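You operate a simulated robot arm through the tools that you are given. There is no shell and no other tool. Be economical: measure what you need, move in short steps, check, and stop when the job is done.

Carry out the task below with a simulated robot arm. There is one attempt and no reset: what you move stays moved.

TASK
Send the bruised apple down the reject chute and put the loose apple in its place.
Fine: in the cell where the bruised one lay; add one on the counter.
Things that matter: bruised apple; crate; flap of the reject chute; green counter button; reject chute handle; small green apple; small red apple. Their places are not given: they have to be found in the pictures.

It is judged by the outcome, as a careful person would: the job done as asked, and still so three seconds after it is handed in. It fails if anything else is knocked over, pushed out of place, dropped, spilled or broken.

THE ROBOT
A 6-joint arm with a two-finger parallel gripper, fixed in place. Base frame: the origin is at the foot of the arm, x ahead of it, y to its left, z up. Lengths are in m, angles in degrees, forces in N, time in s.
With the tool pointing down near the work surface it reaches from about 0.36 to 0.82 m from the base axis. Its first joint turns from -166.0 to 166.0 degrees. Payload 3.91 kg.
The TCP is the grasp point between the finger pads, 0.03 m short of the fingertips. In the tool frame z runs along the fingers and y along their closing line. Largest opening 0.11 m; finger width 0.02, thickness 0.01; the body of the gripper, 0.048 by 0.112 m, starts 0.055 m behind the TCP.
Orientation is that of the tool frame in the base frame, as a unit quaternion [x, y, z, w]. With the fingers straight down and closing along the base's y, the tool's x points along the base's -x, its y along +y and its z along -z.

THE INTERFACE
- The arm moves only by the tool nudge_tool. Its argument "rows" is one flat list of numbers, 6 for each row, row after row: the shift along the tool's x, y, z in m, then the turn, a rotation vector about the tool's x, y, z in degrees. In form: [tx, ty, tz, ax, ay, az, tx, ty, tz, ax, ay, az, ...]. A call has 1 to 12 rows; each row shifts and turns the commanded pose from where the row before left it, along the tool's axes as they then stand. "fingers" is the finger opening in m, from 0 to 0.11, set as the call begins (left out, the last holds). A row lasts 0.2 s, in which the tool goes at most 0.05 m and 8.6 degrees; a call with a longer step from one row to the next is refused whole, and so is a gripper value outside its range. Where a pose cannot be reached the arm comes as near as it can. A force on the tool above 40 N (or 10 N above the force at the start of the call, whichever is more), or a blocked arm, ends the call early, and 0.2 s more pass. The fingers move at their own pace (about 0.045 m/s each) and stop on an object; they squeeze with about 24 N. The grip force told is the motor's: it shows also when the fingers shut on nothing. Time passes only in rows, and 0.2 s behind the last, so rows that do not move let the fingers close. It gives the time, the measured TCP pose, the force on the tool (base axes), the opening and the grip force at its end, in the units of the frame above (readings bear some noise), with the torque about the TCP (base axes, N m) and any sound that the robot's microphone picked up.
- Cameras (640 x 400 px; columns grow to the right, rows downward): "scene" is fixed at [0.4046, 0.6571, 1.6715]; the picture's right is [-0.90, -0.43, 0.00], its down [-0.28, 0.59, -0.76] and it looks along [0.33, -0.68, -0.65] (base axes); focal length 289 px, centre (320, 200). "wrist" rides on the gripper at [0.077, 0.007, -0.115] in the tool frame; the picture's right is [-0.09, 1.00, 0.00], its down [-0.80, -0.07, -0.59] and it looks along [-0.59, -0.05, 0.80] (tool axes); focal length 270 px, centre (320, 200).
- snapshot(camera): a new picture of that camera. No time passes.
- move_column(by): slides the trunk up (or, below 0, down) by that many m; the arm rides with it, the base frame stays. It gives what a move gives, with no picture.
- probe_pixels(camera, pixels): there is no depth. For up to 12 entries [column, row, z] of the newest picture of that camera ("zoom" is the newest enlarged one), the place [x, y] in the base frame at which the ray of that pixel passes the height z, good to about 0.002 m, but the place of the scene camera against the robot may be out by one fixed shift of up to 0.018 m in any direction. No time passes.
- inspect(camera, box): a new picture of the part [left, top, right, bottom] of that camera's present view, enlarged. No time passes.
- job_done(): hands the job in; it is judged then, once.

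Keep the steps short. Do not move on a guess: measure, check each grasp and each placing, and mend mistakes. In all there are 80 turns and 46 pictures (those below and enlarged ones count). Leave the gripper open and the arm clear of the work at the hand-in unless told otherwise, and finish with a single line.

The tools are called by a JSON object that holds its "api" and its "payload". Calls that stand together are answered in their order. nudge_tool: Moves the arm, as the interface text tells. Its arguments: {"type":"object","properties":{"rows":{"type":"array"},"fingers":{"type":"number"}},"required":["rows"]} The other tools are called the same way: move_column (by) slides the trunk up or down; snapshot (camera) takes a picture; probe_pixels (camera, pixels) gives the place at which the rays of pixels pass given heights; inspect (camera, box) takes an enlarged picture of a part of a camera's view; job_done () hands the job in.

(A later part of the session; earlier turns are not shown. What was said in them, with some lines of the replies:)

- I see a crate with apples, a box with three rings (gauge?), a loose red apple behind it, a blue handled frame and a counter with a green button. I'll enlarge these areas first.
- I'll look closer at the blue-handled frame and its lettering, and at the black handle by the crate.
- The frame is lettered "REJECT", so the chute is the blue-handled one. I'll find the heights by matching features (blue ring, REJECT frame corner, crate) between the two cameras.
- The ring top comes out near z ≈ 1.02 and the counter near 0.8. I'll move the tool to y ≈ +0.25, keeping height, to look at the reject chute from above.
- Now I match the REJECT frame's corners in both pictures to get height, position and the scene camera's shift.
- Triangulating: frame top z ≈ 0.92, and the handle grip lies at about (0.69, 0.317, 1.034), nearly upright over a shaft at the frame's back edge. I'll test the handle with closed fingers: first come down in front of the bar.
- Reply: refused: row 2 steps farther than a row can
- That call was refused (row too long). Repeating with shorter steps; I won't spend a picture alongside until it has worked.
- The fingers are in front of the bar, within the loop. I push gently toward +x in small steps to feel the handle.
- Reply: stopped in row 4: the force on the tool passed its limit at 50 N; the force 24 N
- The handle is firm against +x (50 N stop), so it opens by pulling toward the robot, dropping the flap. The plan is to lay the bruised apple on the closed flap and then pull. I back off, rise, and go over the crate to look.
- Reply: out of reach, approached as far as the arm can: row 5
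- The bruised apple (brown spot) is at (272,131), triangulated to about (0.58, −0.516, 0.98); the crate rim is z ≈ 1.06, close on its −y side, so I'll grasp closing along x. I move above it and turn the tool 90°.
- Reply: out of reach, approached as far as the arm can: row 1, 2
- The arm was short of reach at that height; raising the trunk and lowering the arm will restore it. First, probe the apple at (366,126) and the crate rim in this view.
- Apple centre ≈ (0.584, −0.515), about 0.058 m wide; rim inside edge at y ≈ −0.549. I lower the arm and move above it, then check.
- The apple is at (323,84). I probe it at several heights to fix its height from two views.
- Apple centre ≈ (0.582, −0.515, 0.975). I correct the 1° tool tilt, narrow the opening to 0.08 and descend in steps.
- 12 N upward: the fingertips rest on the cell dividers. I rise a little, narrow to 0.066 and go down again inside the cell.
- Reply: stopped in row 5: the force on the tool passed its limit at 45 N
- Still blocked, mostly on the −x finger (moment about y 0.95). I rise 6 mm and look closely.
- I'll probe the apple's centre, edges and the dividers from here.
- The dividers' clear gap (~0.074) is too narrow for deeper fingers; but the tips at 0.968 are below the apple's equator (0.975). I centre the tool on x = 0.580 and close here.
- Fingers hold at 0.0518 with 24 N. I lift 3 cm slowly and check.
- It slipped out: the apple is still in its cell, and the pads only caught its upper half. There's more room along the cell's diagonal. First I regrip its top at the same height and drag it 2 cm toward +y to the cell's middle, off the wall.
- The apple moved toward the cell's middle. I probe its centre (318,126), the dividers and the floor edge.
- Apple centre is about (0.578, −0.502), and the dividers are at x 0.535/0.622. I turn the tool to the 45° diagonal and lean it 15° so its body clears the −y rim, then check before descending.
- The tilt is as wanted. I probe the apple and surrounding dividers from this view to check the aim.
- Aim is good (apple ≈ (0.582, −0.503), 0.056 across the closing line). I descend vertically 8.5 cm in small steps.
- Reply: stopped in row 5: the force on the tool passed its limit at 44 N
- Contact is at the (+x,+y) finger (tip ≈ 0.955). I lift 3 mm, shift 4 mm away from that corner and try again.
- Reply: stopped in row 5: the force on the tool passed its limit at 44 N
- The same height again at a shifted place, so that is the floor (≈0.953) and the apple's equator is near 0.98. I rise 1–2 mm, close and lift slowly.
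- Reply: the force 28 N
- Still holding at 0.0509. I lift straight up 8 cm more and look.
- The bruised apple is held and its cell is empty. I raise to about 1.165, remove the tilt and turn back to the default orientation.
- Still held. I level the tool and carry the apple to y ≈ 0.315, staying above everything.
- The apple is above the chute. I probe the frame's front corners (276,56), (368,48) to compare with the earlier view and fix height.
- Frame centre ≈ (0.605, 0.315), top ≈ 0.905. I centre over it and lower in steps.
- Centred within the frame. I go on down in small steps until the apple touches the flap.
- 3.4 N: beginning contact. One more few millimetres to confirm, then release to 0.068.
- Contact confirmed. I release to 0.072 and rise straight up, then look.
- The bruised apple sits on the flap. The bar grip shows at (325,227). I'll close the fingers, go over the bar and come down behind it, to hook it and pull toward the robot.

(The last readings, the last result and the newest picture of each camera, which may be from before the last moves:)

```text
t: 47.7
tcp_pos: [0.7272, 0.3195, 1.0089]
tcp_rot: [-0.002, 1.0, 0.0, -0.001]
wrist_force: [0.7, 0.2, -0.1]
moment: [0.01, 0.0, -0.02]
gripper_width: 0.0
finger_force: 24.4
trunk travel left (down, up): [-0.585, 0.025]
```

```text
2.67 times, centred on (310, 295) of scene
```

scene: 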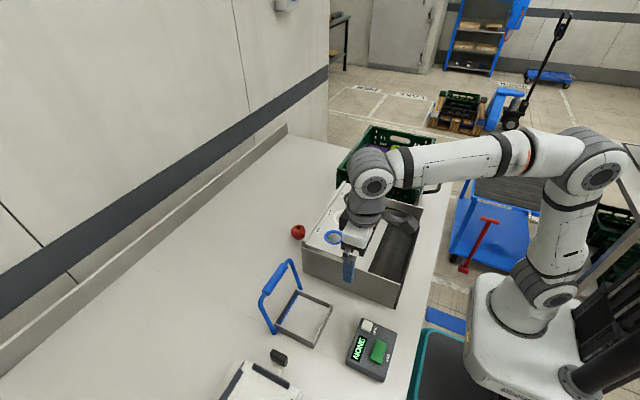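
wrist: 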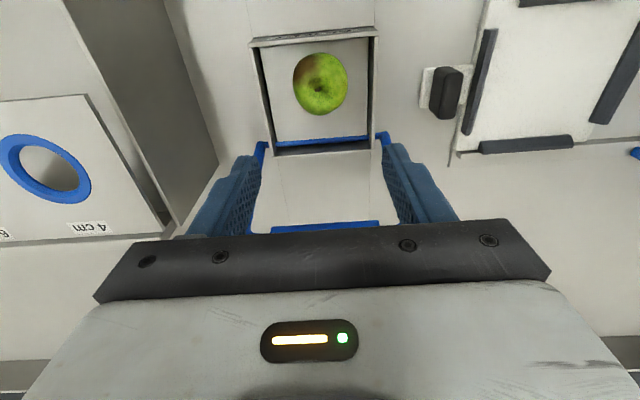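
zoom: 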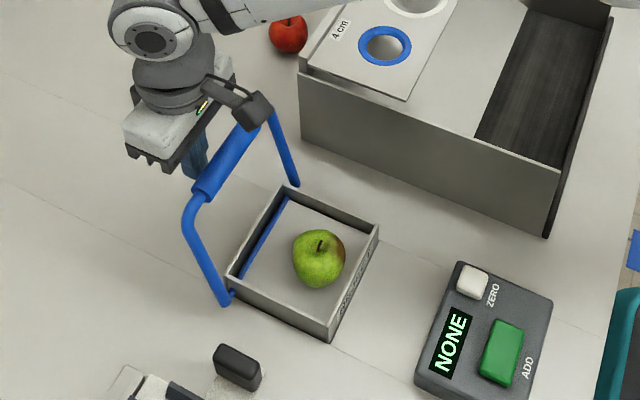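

The fingers are behind the bar. I pull toward the robot gently in small steps, watching the force.

{"api": "nudge_tool", "payload": {"rows": [0.015, 0, 0, 0, 0, 0, 0.012, 0, 0, 0, 0, 0, 0.012, 0, 0, 0, 0, 0, 0.012, 0, 0, 0, 0, 0, 0.012, 0, 0, 0, 0, 0]}}

```text
t: 48.9
tcp_pos: [0.6645, 0.3185, 1.0098]
tcp_rot: [-0.002, 1.0, 0.0, 0.0]
wrist_force: [1.4, -0.4, 0.9]
moment: [0.02, 0.03, -0.03]
gripper_width: 0.0
finger_force: 23.6
trunk travel left (down, up): [-0.585, 0.025]
```

The handle moves freely (1–2 N). I continue the pull, following the arc downward a little.

{"api": "nudge_tool", "payload": {"rows": [0.015, 0, 0, 0, 0, 0, 0.015, 0, 0.002, 0, 0, 0, 0.015, 0, 0.003, 0, 0, 0, 0.015, 0, 0.004, 0, 0, 0, 0.015, 0, 0.005, 0, 0, 0, 0.012, 0, 0.006, 0, 0, 0]}}

{"api": "inspect", "payload": {"camera": "scene", "box": [220, 220, 400, 370]}}

```text
t: 50.3
tcp_pos: [0.5803, 0.317, 0.9901]
tcp_rot: [-0.002, 1.0, 0.0, 0.0]
wrist_force: [3.9, 1.3, -0.3]
moment: [-0.05, -0.03, 0.0]
gripper_width: 0.0
finger_force: 24.0
trunk travel left (down, up): [-0.585, 0.025]
```

```text
2.67 times, centred on (310, 295) of scene
```

zoom: 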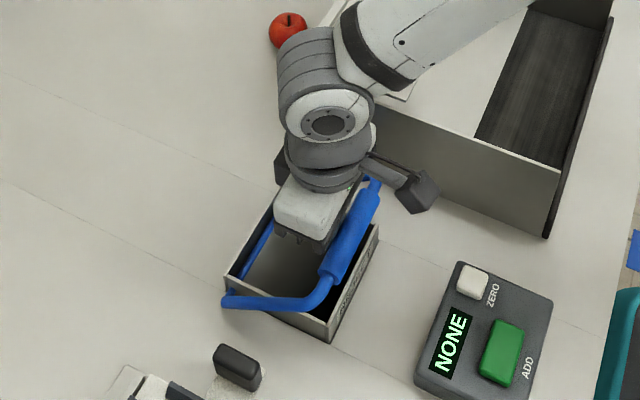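

The flap has dropped and the apple seems gone. I pull a little further to be sure, then wait briefly.

{"api": "nudge_tool", "payload": {"rows": [0.01, 0, 0.005, 0, 0, 0, 0.01, 0, 0.006, 0, 0, 0, 0, 0, 0, 0, 0, 0, 0, 0, 0, 0, 0, 0]}}

{"api": "snapshot", "payload": {"camera": "wrist"}}

```text
t: 51.3
tcp_pos: [0.5593, 0.3165, 0.9777]
tcp_rot: [-0.001, 1.0, -0.001, 0.0]
wrist_force: [12.0, 0.2, -4.3]
moment: [0.03, -0.31, 0.02]
gripper_width: 0.0001
finger_force: 24.0
trunk travel left (down, up): [-0.585, 0.025]
```

```text
12 pictures are left
```

wrist: 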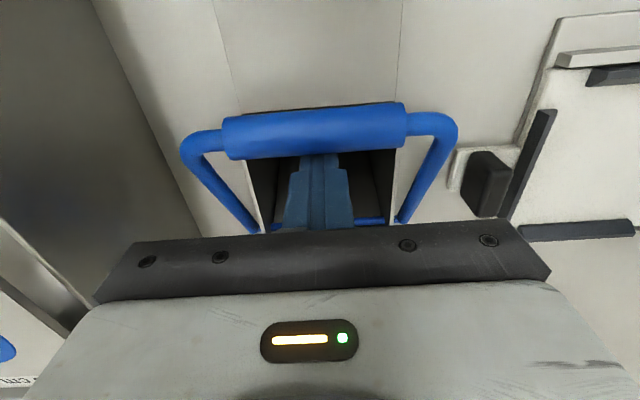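

12 N at the end: the stop is reached and the opening looks empty. I ease back along the same arc and see whether the handle follows.

{"api": "nudge_tool", "payload": {"rows": [-0.012, 0, -0.006, 0, 0, 0, -0.015, 0, -0.008, 0, 0, 0, -0.015, 0, -0.006, 0, 0, 0, -0.015, 0, -0.004, 0, 0, 0, -0.015, 0, -0.004, 0, 0, 0, -0.015, 0, -0.003, 0, 0, 0, -0.015, 0, 0, 0, 0, 0, -0.015, 0, 0, 0, 0, 0, -0.015, 0, 0, 0, 0, 0, -0.015, 0, 0, 0, 0, 0, -0.015, 0, 0, 0, 0, 0]}}

{"api": "inspect", "payload": {"camera": "scene", "box": [220, 220, 400, 370]}}

```text
t: 53.7
tcp_pos: [0.721, 0.3167, 1.0094]
tcp_rot: [-0.002, 1.0, 0.0, -0.001]
wrist_force: [-1.0, 0.1, -0.4]
moment: [0.0, -0.01, -0.03]
gripper_width: 0.0
finger_force: 23.6
trunk travel left (down, up): [-0.585, 0.025]
```

```text
2.67 times, centred on (310, 295) of scene
```

zoom: 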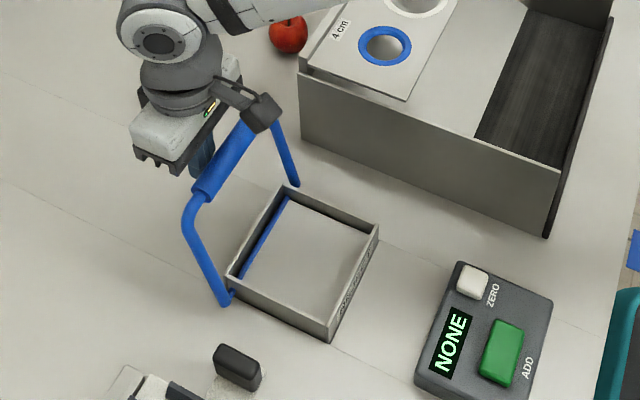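

The flap has sprung shut, empty: the bruised apple is gone down the chute. Next is the loose red apple behind the sizing box. I rise, move away and look from about (0.60, 0.05).

{"api": "nudge_tool", "payload": {"rows": [0, 0, -0.04, 0, 0, 0, 0, 0, -0.045, 0, 0, 0, 0.035, -0.02, -0.02, 0, 0, 0, 0.04, -0.02, -0.02, 0, 0, 0, 0.025, -0.035, -0.02, 0, 0, 0, 0.02, -0.04, 0, 0, 0, 0, 0, -0.045, 0, 0, 0, 0, 0, -0.045, 0, 0, 0, 0, 0, -0.045, 0, 0, 0, 0, 0, -0.015, 0, 0, 0, 0], "fingers": 0.08}}

{"api": "snapshot", "payload": {"camera": "wrist"}}

```text
t: 55.9
tcp_pos: [0.6015, 0.0503, 1.1542]
tcp_rot: [-0.001, 1.0, -0.001, 0.0]
wrist_force: [0.4, 0.0, 0.0]
moment: [-0.02, 0.01, -0.03]
gripper_width: 0.08
finger_force: 0.1
trunk travel left (down, up): [-0.585, 0.025]
```

```text
10 pictures are left
```

wrist: 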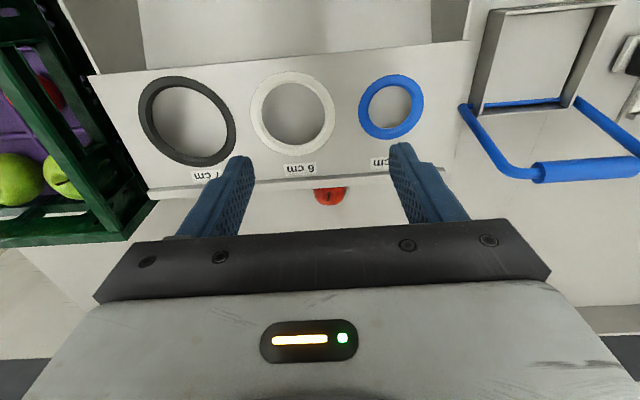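

The apple appears at (330,195), partly behind the box's back edge. I probe it and the box's back edge.

{"api": "probe_pixels", "payload": {"camera": "wrist", "pixels": [[328, 196, 0.93], [313, 192, 0.91], [348, 190, 0.91], [330, 206, 0.91], [330, 187, 1.01], [250, 180, 1.02], [450, 168, 1.02], [466, 41, 1.02], [88, 76, 1.02]]}}

```text
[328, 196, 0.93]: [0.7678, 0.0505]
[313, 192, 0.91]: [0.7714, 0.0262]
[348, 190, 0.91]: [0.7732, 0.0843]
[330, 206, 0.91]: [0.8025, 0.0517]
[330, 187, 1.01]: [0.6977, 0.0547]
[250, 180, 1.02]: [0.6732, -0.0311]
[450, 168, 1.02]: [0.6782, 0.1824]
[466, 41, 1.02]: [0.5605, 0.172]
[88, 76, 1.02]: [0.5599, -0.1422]
```

Apple centre ≈ (0.772, 0.053); the box's back lip is at x ≈ 0.70. To keep the wrist camera off the box I turn the tool 90° (camera to +y), then go above the apple.

{"api": "nudge_tool", "payload": {"rows": [0, 0, 0, 0, 0, 8.18, 0, 0, 0, 0, 0, 8.18, 0, 0, 0, 0, 0, 8.18, 0, 0, 0, 0, 0, 8.18, 0, 0, 0, 0, 0, 8.18, 0, 0, 0, 0, 0, 8.18, 0, 0, 0, 0, 0, 8.18, 0, 0, 0, 0, 0, 8.18, 0, 0, 0, 0, 0, 8.18, 0, 0, 0, 0, 0, 8.18, 0, 0, 0, 0, 0, 8.18]}}

{"api": "nudge_tool", "payload": {"rows": [0, 0.045, 0, 0, 0, 0, 0, 0.045, 0, 0, 0, 0, 0.003, 0.042, 0.01, 0, 0, 0, 0, 0.038, 0.01, 0, 0, 0, 0, 0, 0.015, 0, 0, 0, 0, 0, 0.0, 0, 0, 0]}}

{"api": "snapshot", "payload": {"camera": "wrist"}}

```text
t: 58.3
tcp_pos: [0.6008, 0.0502, 1.154]
tcp_rot: [0.706, 0.708, 0.0, 0.0]
wrist_force: [-0.7, -0.4, 0.0]
moment: [-0.02, -0.01, 0.02]
gripper_width: 0.0802
finger_force: 0.1
trunk travel left (down, up): [-0.585, 0.025]
```

```text
t: 59.7
tcp_pos: [0.7728, 0.0536, 1.1197]
tcp_rot: [0.706, 0.708, 0.0, 0.0]
wrist_force: [-0.1, -0.4, 0.8]
moment: [0.01, 0.02, -0.02]
gripper_width: 0.0801
finger_force: 0.1
trunk travel left (down, up): [-0.585, 0.025]
```

```text
9 pictures are left
```

wrist: 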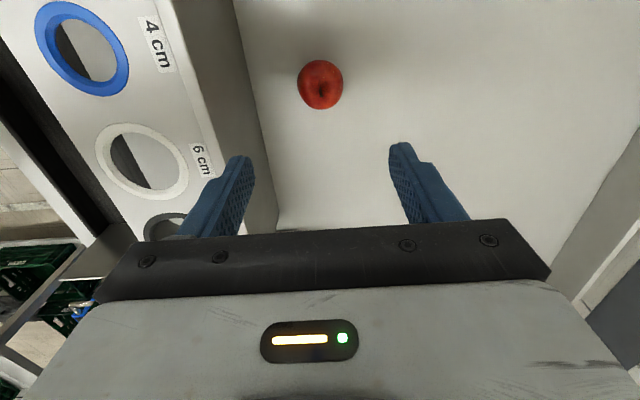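

Clear view: the red apple at (320,84). I probe its centre and edges.

{"api": "probe_pixels", "payload": {"camera": "wrist", "pixels": [[320, 84, 0.9], [320, 84, 0.88], [297, 84, 0.9], [344, 84, 0.9], [320, 59, 0.9], [320, 109, 0.9], [275, 200, 0.9], [205, 140, 1.0]]}}

```text
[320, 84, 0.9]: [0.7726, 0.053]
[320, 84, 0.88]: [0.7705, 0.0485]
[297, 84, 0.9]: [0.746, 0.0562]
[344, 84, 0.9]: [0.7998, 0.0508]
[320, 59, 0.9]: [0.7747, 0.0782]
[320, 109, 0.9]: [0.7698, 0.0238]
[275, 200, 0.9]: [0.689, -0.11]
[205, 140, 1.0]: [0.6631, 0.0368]
```

The apple is right below the TCP (0.7726, 0.053). I descend, the last part in small steps to sense the counter.

{"api": "nudge_tool", "payload": {"rows": [0, 0, 0.045, 0, 0, 0, 0, 0, 0.045, 0, 0, 0, 0, 0, 0.045, 0, 0, 0, 0, 0, 0.04, 0, 0, 0, 0, 0, 0.015, 0, 0, 0, 0, 0, 0, 0, 0, 0]}}

{"api": "nudge_tool", "payload": {"rows": [0, 0, 0.006, 0, 0, 0, 0, 0, 0.006, 0, 0, 0, 0, 0, 0.006, 0, 0, 0]}}

```text
t: 61.1
tcp_pos: [0.7697, 0.0535, 0.9267]
tcp_rot: [0.706, 0.708, 0.0, 0.0]
wrist_force: [0.5, 0.6, 0.0]
moment: [0.01, 0.01, -0.03]
gripper_width: 0.08
finger_force: 0.0
trunk travel left (down, up): [-0.585, 0.025]
```

```text
t: 61.9
tcp_pos: [0.7715, 0.055, 0.9102]
tcp_rot: [0.705, 0.709, 0.0, 0.0]
wrist_force: [-0.1, 0.4, 0.1]
moment: [-0.01, 0.02, 0.02]
gripper_width: 0.0801
finger_force: 0.1
trunk travel left (down, up): [-0.585, 0.025]
```

No contact yet (tips at 0.88). Further in 5 mm steps.

{"api": "nudge_tool", "payload": {"rows": [0, 0, 0.005, 0, 0, 0, 0, 0, 0.004, 0, 0, 0]}}

{"api": "snapshot", "payload": {"camera": "wrist"}}

```text
t: 62.7
tcp_pos: [0.7714, 0.0543, 0.9105]
tcp_rot: [0.706, 0.708, 0.004, 0.005]
wrist_force: [-6.3, -0.7, 18.8]
moment: [-0.07, 1.04, 0.03]
gripper_width: 0.0834
finger_force: 2.9
trunk travel left (down, up): [-0.585, 0.025]
stopped in row 2: the force on the tool passed its limit at 42 N (the readings are from after the stop); the commanded pose is now the measured one
```

```text
8 pictures are left
```

wrist: 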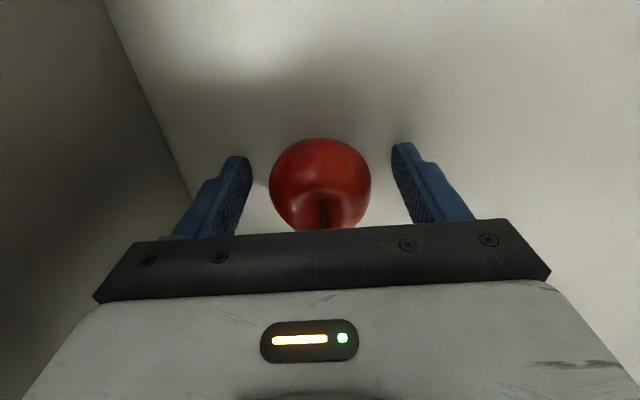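

The fingertips reached the counter (≈0.88). I rise 5 mm and close on the apple.

{"api": "nudge_tool", "payload": {"rows": [0, 0, -0.005, 0, 0, 0, 0, 0, 0, 0, 0, 0]}}

{"api": "nudge_tool", "payload": {"rows": [0, 0, 0, 0, 0, 0, 0, 0, 0, 0, 0, 0, 0, 0, 0, 0, 0, 0, 0, 0, 0, 0, 0, 0], "fingers": 0}}

{"api": "nudge_tool", "payload": {"rows": [0, 0, -0.006, 0, 0, 0, 0, 0, -0.012, 0, 0, 0, 0, 0, -0.03, 0, 0, 0, 0, 0, -0.045, 0, 0, 0, 0, 0, -0.045, 0, 0, 0, 0, 0, -0.045, 0, 0, 0, 0, 0, -0.03, 0, 0, 0]}}

```text
t: 63.3
tcp_pos: [0.773, 0.0558, 0.9118]
tcp_rot: [0.706, 0.708, 0.003, 0.003]
wrist_force: [-0.4, 0.8, 0.0]
moment: [0.03, 0.03, -0.01]
gripper_width: 0.0799
finger_force: 0.1
trunk travel left (down, up): [-0.585, 0.025]
```

```text
t: 64.3
tcp_pos: [0.7744, 0.0554, 0.9127]
tcp_rot: [0.706, 0.708, 0.002, 0.001]
wrist_force: [-0.2, 0.3, -0.1]
moment: [0.04, 0.0, 0.01]
gripper_width: 0.0525
finger_force: 23.9
trunk travel left (down, up): [-0.585, 0.025]
```

```text
t: 65.9
tcp_pos: [0.7714, 0.0559, 1.1229]
tcp_rot: [0.706, 0.708, 0.003, 0.003]
wrist_force: [0.3, 0.3, -0.6]
moment: [-0.01, 0.03, 0.03]
gripper_width: 0.0526
finger_force: 23.6
trunk travel left (down, up): [-0.585, 0.025]
```

The red apple is held (0.0526) and lifted. I carry it to above the empty cell at (0.579, −0.505), z ≈ 1.16.

{"api": "nudge_tool", "payload": {"rows": [0, -0.04, -0.02, 0, 0, 0, 0, -0.04, -0.02, 0, 0, 0, -0.02, -0.04, 0, 0, 0, 0, -0.02, -0.04, 0, 0, 0, 0, -0.03, -0.032, 0, 0, 0, 0, -0.045, 0, 0, 0, 0, 0, -0.045, 0, 0, 0, 0, 0, -0.045, 0, 0, 0, 0, 0, -0.045, 0, 0, 0, 0, 0, -0.045, 0, 0, 0, 0, 0, -0.045, 0, 0, 0, 0, 0]}}

{"api": "nudge_tool", "payload": {"rows": [-0.045, 0, 0, 0, 0, 0, -0.045, 0, 0, 0, 0, 0, -0.045, 0, 0, 0, 0, 0, -0.045, 0, 0, 0, 0, 0, -0.041, 0, 0, 0, 0, 0, 0, 0, 0, 0, 0, 0]}}

{"api": "snapshot", "payload": {"camera": "wrist"}}

```text
t: 68.3
tcp_pos: [0.5836, -0.2866, 1.1644]
tcp_rot: [0.705, 0.709, 0.003, 0.002]
wrist_force: [-0.3, 0.4, -0.8]
moment: [0.01, 0.01, 0.01]
gripper_width: 0.0525
finger_force: 24.0
trunk travel left (down, up): [-0.585, 0.025]
```

```text
t: 69.7
tcp_pos: [0.5793, -0.5046, 1.1624]
tcp_rot: [0.704, 0.71, 0.003, 0.002]
wrist_force: [-0.1, -0.3, -1.2]
moment: [-0.03, -0.02, -0.01]
gripper_width: 0.0524
finger_force: 23.8
trunk travel left (down, up): [-0.585, 0.025]
```

```text
7 pictures are left
```

wrist: 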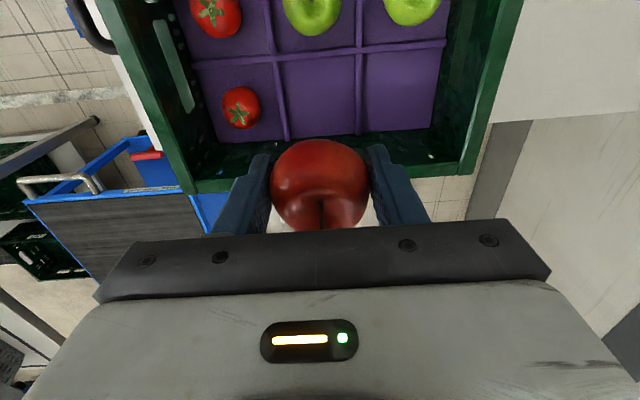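

The cell is visible between the dividers at columns ~281 and ~361. I probe these to confirm the target.

{"api": "probe_pixels", "payload": {"camera": "wrist", "pixels": [[281, 90, 0.966], [361, 85, 0.966], [320, 51, 0.966], [320, 134, 0.953]]}}

{"api": "nudge_tool", "payload": {"rows": [0, 0, 0.045, 0, 0, 0, 0, 0, 0.045, 0, 0, 0, 0, 0, 0.035, 0, 0, 0, 0, 0, 0.025, 0, 0, 0, 0, 0, 0, 0, 0, 0]}}

```text
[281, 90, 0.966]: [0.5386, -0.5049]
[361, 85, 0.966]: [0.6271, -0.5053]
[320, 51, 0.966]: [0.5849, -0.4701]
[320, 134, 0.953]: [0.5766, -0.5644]
```

```text
t: 70.9
tcp_pos: [0.5818, -0.5062, 1.0132]
tcp_rot: [0.706, 0.708, 0.003, 0.003]
wrist_force: [0.4, -0.3, -1.1]
moment: [-0.02, 0.01, -0.03]
gripper_width: 0.0523
finger_force: 24.1
trunk travel left (down, up): [-0.585, 0.025]
```

Cell centre ≈ (0.581, −0.512); the TCP is at (0.582, −0.506). I shift 4 mm in y and lower slowly to contact.

{"api": "nudge_tool", "payload": {"rows": [-0.004, -0.001, 0.006, 0, 0, 0, 0, 0, 0.006, 0, 0, 0, 0, 0, 0.006, 0, 0, 0, 0, 0, 0.005, 0, 0, 0, 0, 0, 0.003, 0, 0, 0]}}

```text
t: 72.1
tcp_pos: [0.5819, -0.5114, 0.9868]
tcp_rot: [0.706, 0.708, 0.004, 0.003]
wrist_force: [0.2, 0.8, -1.2]
moment: [-0.01, 0.0, -0.02]
gripper_width: 0.0522
finger_force: 24.2
trunk travel left (down, up): [-0.585, 0.025]
```

Free so far, and the tips fit between the dividers. A few more millimetres.

{"api": "nudge_tool", "payload": {"rows": [0, 0, 0.003, 0, 0, 0, 0, 0, 0.003, 0, 0, 0, 0, 0, 0.003, 0, 0, 0]}}

```text
t: 72.9
tcp_pos: [0.5811, -0.5108, 0.9832]
tcp_rot: [0.706, 0.708, 0.003, 0.007]
wrist_force: [0.5, -0.1, 29.3]
moment: [0.06, 0.33, 0.16]
gripper_width: 0.0526
finger_force: 24.0
trunk travel left (down, up): [-0.585, 0.025]
```

Contact (29 N): the apple is on the cell floor. I relieve 3 mm, open slightly to 0.057 (limited by the dividers), rise straight up, then look.

{"api": "nudge_tool", "payload": {"rows": [0, 0, -0.003, 0, 0, 0, 0, 0, 0, 0, 0, 0]}}

{"api": "nudge_tool", "payload": {"rows": [0, 0, 0, 0, 0, 0, 0, 0, 0, 0, 0, 0, 0, 0, -0.008, 0, 0, 0, 0, 0, -0.01, 0, 0, 0], "fingers": 0.057}}

{"api": "nudge_tool", "payload": {"rows": [0, 0, 0, 0, 0, 0, 0, 0, -0.03, 0, 0, 0, 0, 0, -0.045, 0, 0, 0, 0, 0, -0.045, 0, 0, 0, 0, 0, -0.03, 0, 0, 0], "fingers": 0.075}}

{"api": "snapshot", "payload": {"camera": "wrist"}}

```text
t: 73.5
tcp_pos: [0.5823, -0.5115, 0.9845]
tcp_rot: [0.706, 0.708, 0.003, 0.004]
wrist_force: [4.1, -4.7, 26.1]
moment: [-0.18, 0.11, 0.13]
gripper_width: 0.0523
finger_force: 24.1
trunk travel left (down, up): [-0.585, 0.025]
```

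```text
t: 74.5
tcp_pos: [0.5817, -0.5106, 0.9976]
tcp_rot: [0.706, 0.708, 0.003, 0.001]
wrist_force: [0.9, 0.3, 0.0]
moment: [-0.01, 0.01, 0.0]
gripper_width: 0.0571
finger_force: 0.0
trunk travel left (down, up): [-0.585, 0.025]
```

```text
t: 75.7
tcp_pos: [0.5812, -0.5095, 1.149]
tcp_rot: [0.706, 0.708, 0.003, 0.003]
wrist_force: [0.6, -1.2, -0.5]
moment: [0.01, 0.02, 0.02]
gripper_width: 0.0747
finger_force: 0.1
trunk travel left (down, up): [-0.585, 0.025]
```

```text
6 pictures are left
```

wrist: 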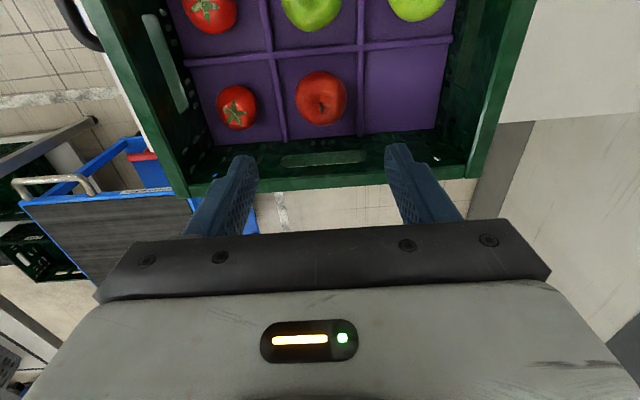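

The small red apple sits in the bruised one's cell. Next is the counter's green ADD button at scene ≈ (378,352), which works out at about (0.40, 0.33). I go above it with the fingers closed.

{"api": "nudge_tool", "payload": {"rows": [0.045, -0.012, 0, 0, 0, 0, 0.045, -0.012, 0, 0, 0, 0, 0.045, -0.012, 0, 0, 0, 0, 0.045, -0.012, 0, 0, 0, 0, 0.045, -0.012, 0, 0, 0, 0, 0.045, -0.012, 0, 0, 0, 0, 0.045, -0.012, 0, 0, 0, 0, 0.045, -0.012, 0, 0, 0, 0, 0.045, -0.012, 0, 0, 0, 0, 0.045, -0.012, 0, 0, 0, 0, 0.045, -0.012, 0, 0, 0, 0, 0.045, -0.012, 0, 0, 0, 0], "fingers": 0}}

{"api": "nudge_tool", "payload": {"rows": [0.043, -0.005, 0, 0, 0, 0, 0.043, -0.005, 0, 0, 0, 0, 0.043, -0.005, 0, 0, 0, 0, 0.043, -0.005, 0, 0, 0, 0, 0.043, -0.005, 0, 0, 0, 0, 0.043, -0.005, 0, 0, 0, 0, 0.043, -0.005, 0, 0, 0, 0, 0, 0, 0, 0, 0, 0]}}

{"api": "snapshot", "payload": {"camera": "wrist"}}

```text
t: 78.3
tcp_pos: [0.4338, 0.0299, 1.1494]
tcp_rot: [0.706, 0.709, 0.003, 0.002]
wrist_force: [0.6, 0.0, 0.0]
moment: [-0.02, 0.01, 0.03]
gripper_width: 0.0001
finger_force: 23.8
trunk travel left (down, up): [-0.585, 0.025]
```

```text
t: 80.1
tcp_pos: [0.399, 0.3328, 1.1495]
tcp_rot: [0.706, 0.708, 0.003, 0.003]
wrist_force: [0.5, -0.8, 0.0]
moment: [0.01, -0.01, -0.02]
gripper_width: 0.0
finger_force: 23.6
trunk travel left (down, up): [-0.585, 0.025]
```

```text
5 pictures are left
```

wrist: 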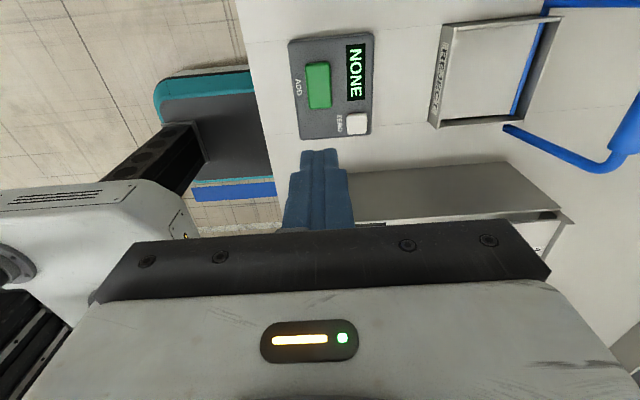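

The green ADD button is at (318,85). I probe its centre and corners.

{"api": "probe_pixels", "payload": {"camera": "wrist", "pixels": [[318, 85, 0.92], [318, 85, 0.9], [307, 63, 0.91], [331, 107, 0.91], [356, 125, 0.91], [318, 135, 0.89]]}}

```text
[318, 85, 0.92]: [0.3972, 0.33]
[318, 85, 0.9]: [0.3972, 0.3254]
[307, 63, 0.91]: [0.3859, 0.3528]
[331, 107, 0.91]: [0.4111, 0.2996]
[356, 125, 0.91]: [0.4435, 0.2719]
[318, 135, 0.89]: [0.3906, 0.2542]
```

Button centre ≈ (0.398, 0.328). I align and lower the closed fingers to about 3 cm above it.

{"api": "nudge_tool", "payload": {"rows": [-0.005, -0.001, 0.04, 0, 0, 0, 0, 0, 0.045, 0, 0, 0, 0, 0, 0.045, 0, 0, 0, 0, 0, 0.045, 0, 0, 0, 0, 0, 0, 0, 0, 0]}}

{"api": "nudge_tool", "payload": {"rows": [0, 0, 0.006, 0, 0, 0, 0, 0, 0.005, 0, 0, 0, 0, 0, 0.004, 0, 0, 0]}}

```text
t: 81.3
tcp_pos: [0.3991, 0.3235, 0.971]
tcp_rot: [0.706, 0.708, 0.003, 0.003]
wrist_force: [0.5, 0.2, 0.9]
moment: [0.01, -0.01, 0.01]
gripper_width: 0.0
finger_force: 24.0
trunk travel left (down, up): [-0.585, 0.025]
```

```text
t: 82.1
tcp_pos: [0.3986, 0.324, 0.9585]
tcp_rot: [0.706, 0.708, 0.003, 0.003]
wrist_force: [0.4, -0.3, -0.3]
moment: [0.02, 0.0, 0.02]
gripper_width: 0.0001
finger_force: 24.0
trunk travel left (down, up): [-0.585, 0.025]
```

No contact yet (tips 0.928). I go on in 3 mm steps and watch for force or a click.

{"api": "nudge_tool", "payload": {"rows": [0, 0, 0.003, 0, 0, 0, 0, 0, 0.003, 0, 0, 0, 0, 0, 0.003, 0, 0, 0]}}

```text
t: 82.9
tcp_pos: [0.3978, 0.3244, 0.95]
tcp_rot: [0.706, 0.708, 0.005, 0.002]
wrist_force: [-1.6, -3.0, 8.6]
moment: [-0.1, 0.08, -0.02]
gripper_width: 0.0001
finger_force: 23.8
trunk travel left (down, up): [-0.585, 0.025]
heard: click
```

A click was heard at 8.6 N. I rise straight up and check the display.

{"api": "nudge_tool", "payload": {"rows": [0, 0, -0.02, 0, 0, 0, 0, 0, -0.045, 0, 0, 0, 0, 0, -0.045, 0, 0, 0, 0, 0, -0.045, 0, 0, 0, 0, 0, -0.045, 0, 0, 0], "fingers": 0.11}}

{"api": "snapshot", "payload": {"camera": "wrist"}}

```text
t: 84.1
tcp_pos: [0.3959, 0.3246, 1.1495]
tcp_rot: [0.706, 0.708, 0.004, 0.003]
wrist_force: [-0.6, -0.5, 0.0]
moment: [-0.05, 0.0, 0.02]
gripper_width: 0.1047
finger_force: 0.0
trunk travel left (down, up): [-0.585, 0.025]
```

```text
4 pictures are left
```

wrist: 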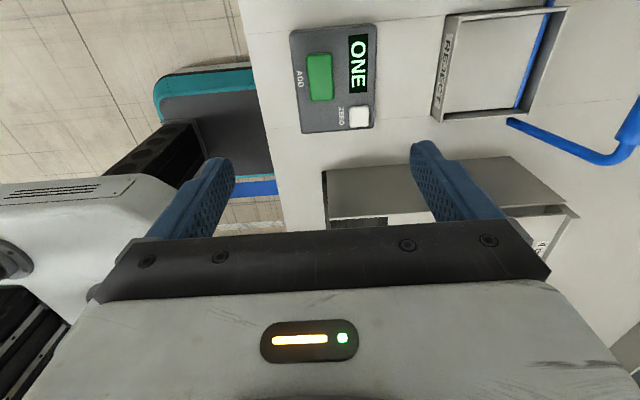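

The display reads "ONE". A last look at the whole scene and the crate before handing in.

{"api": "snapshot", "payload": {"camera": "scene"}}

{"api": "inspect", "payload": {"camera": "scene", "box": [320, 110, 460, 200]}}

```text
3 pictures are left
```

scene: 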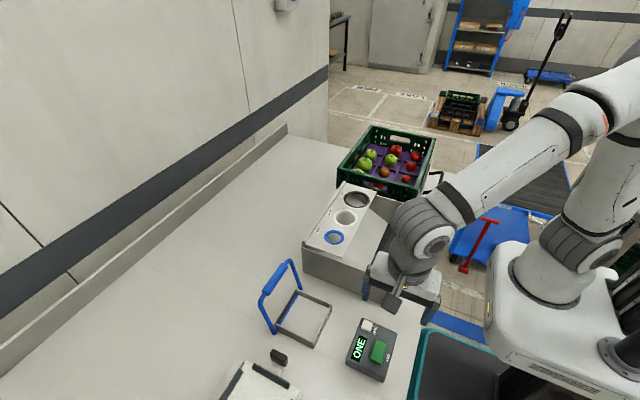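

```text
4.44 times, centred on (390, 155) of scene
```

zoom: 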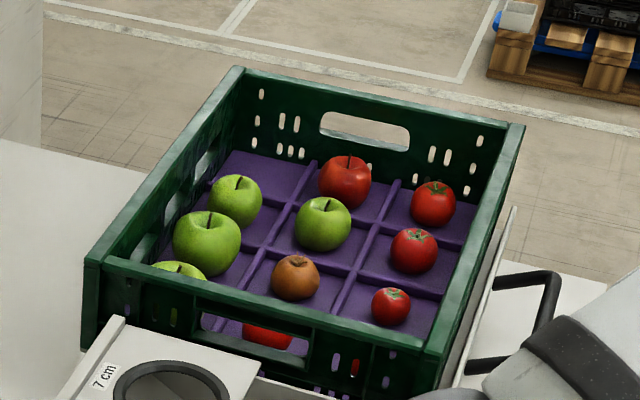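

The crate is in place with the red apple in the right cell, the chute is shut, the counter reads ONE, and the gripper is open and clear. Handing in.

{"api": "job_done", "payload": {}}

```text
The job is handed in.
```

The bruised apple went down the reject chute, the small red apple is in its cell, and the counter was pressed once and reads ONE.
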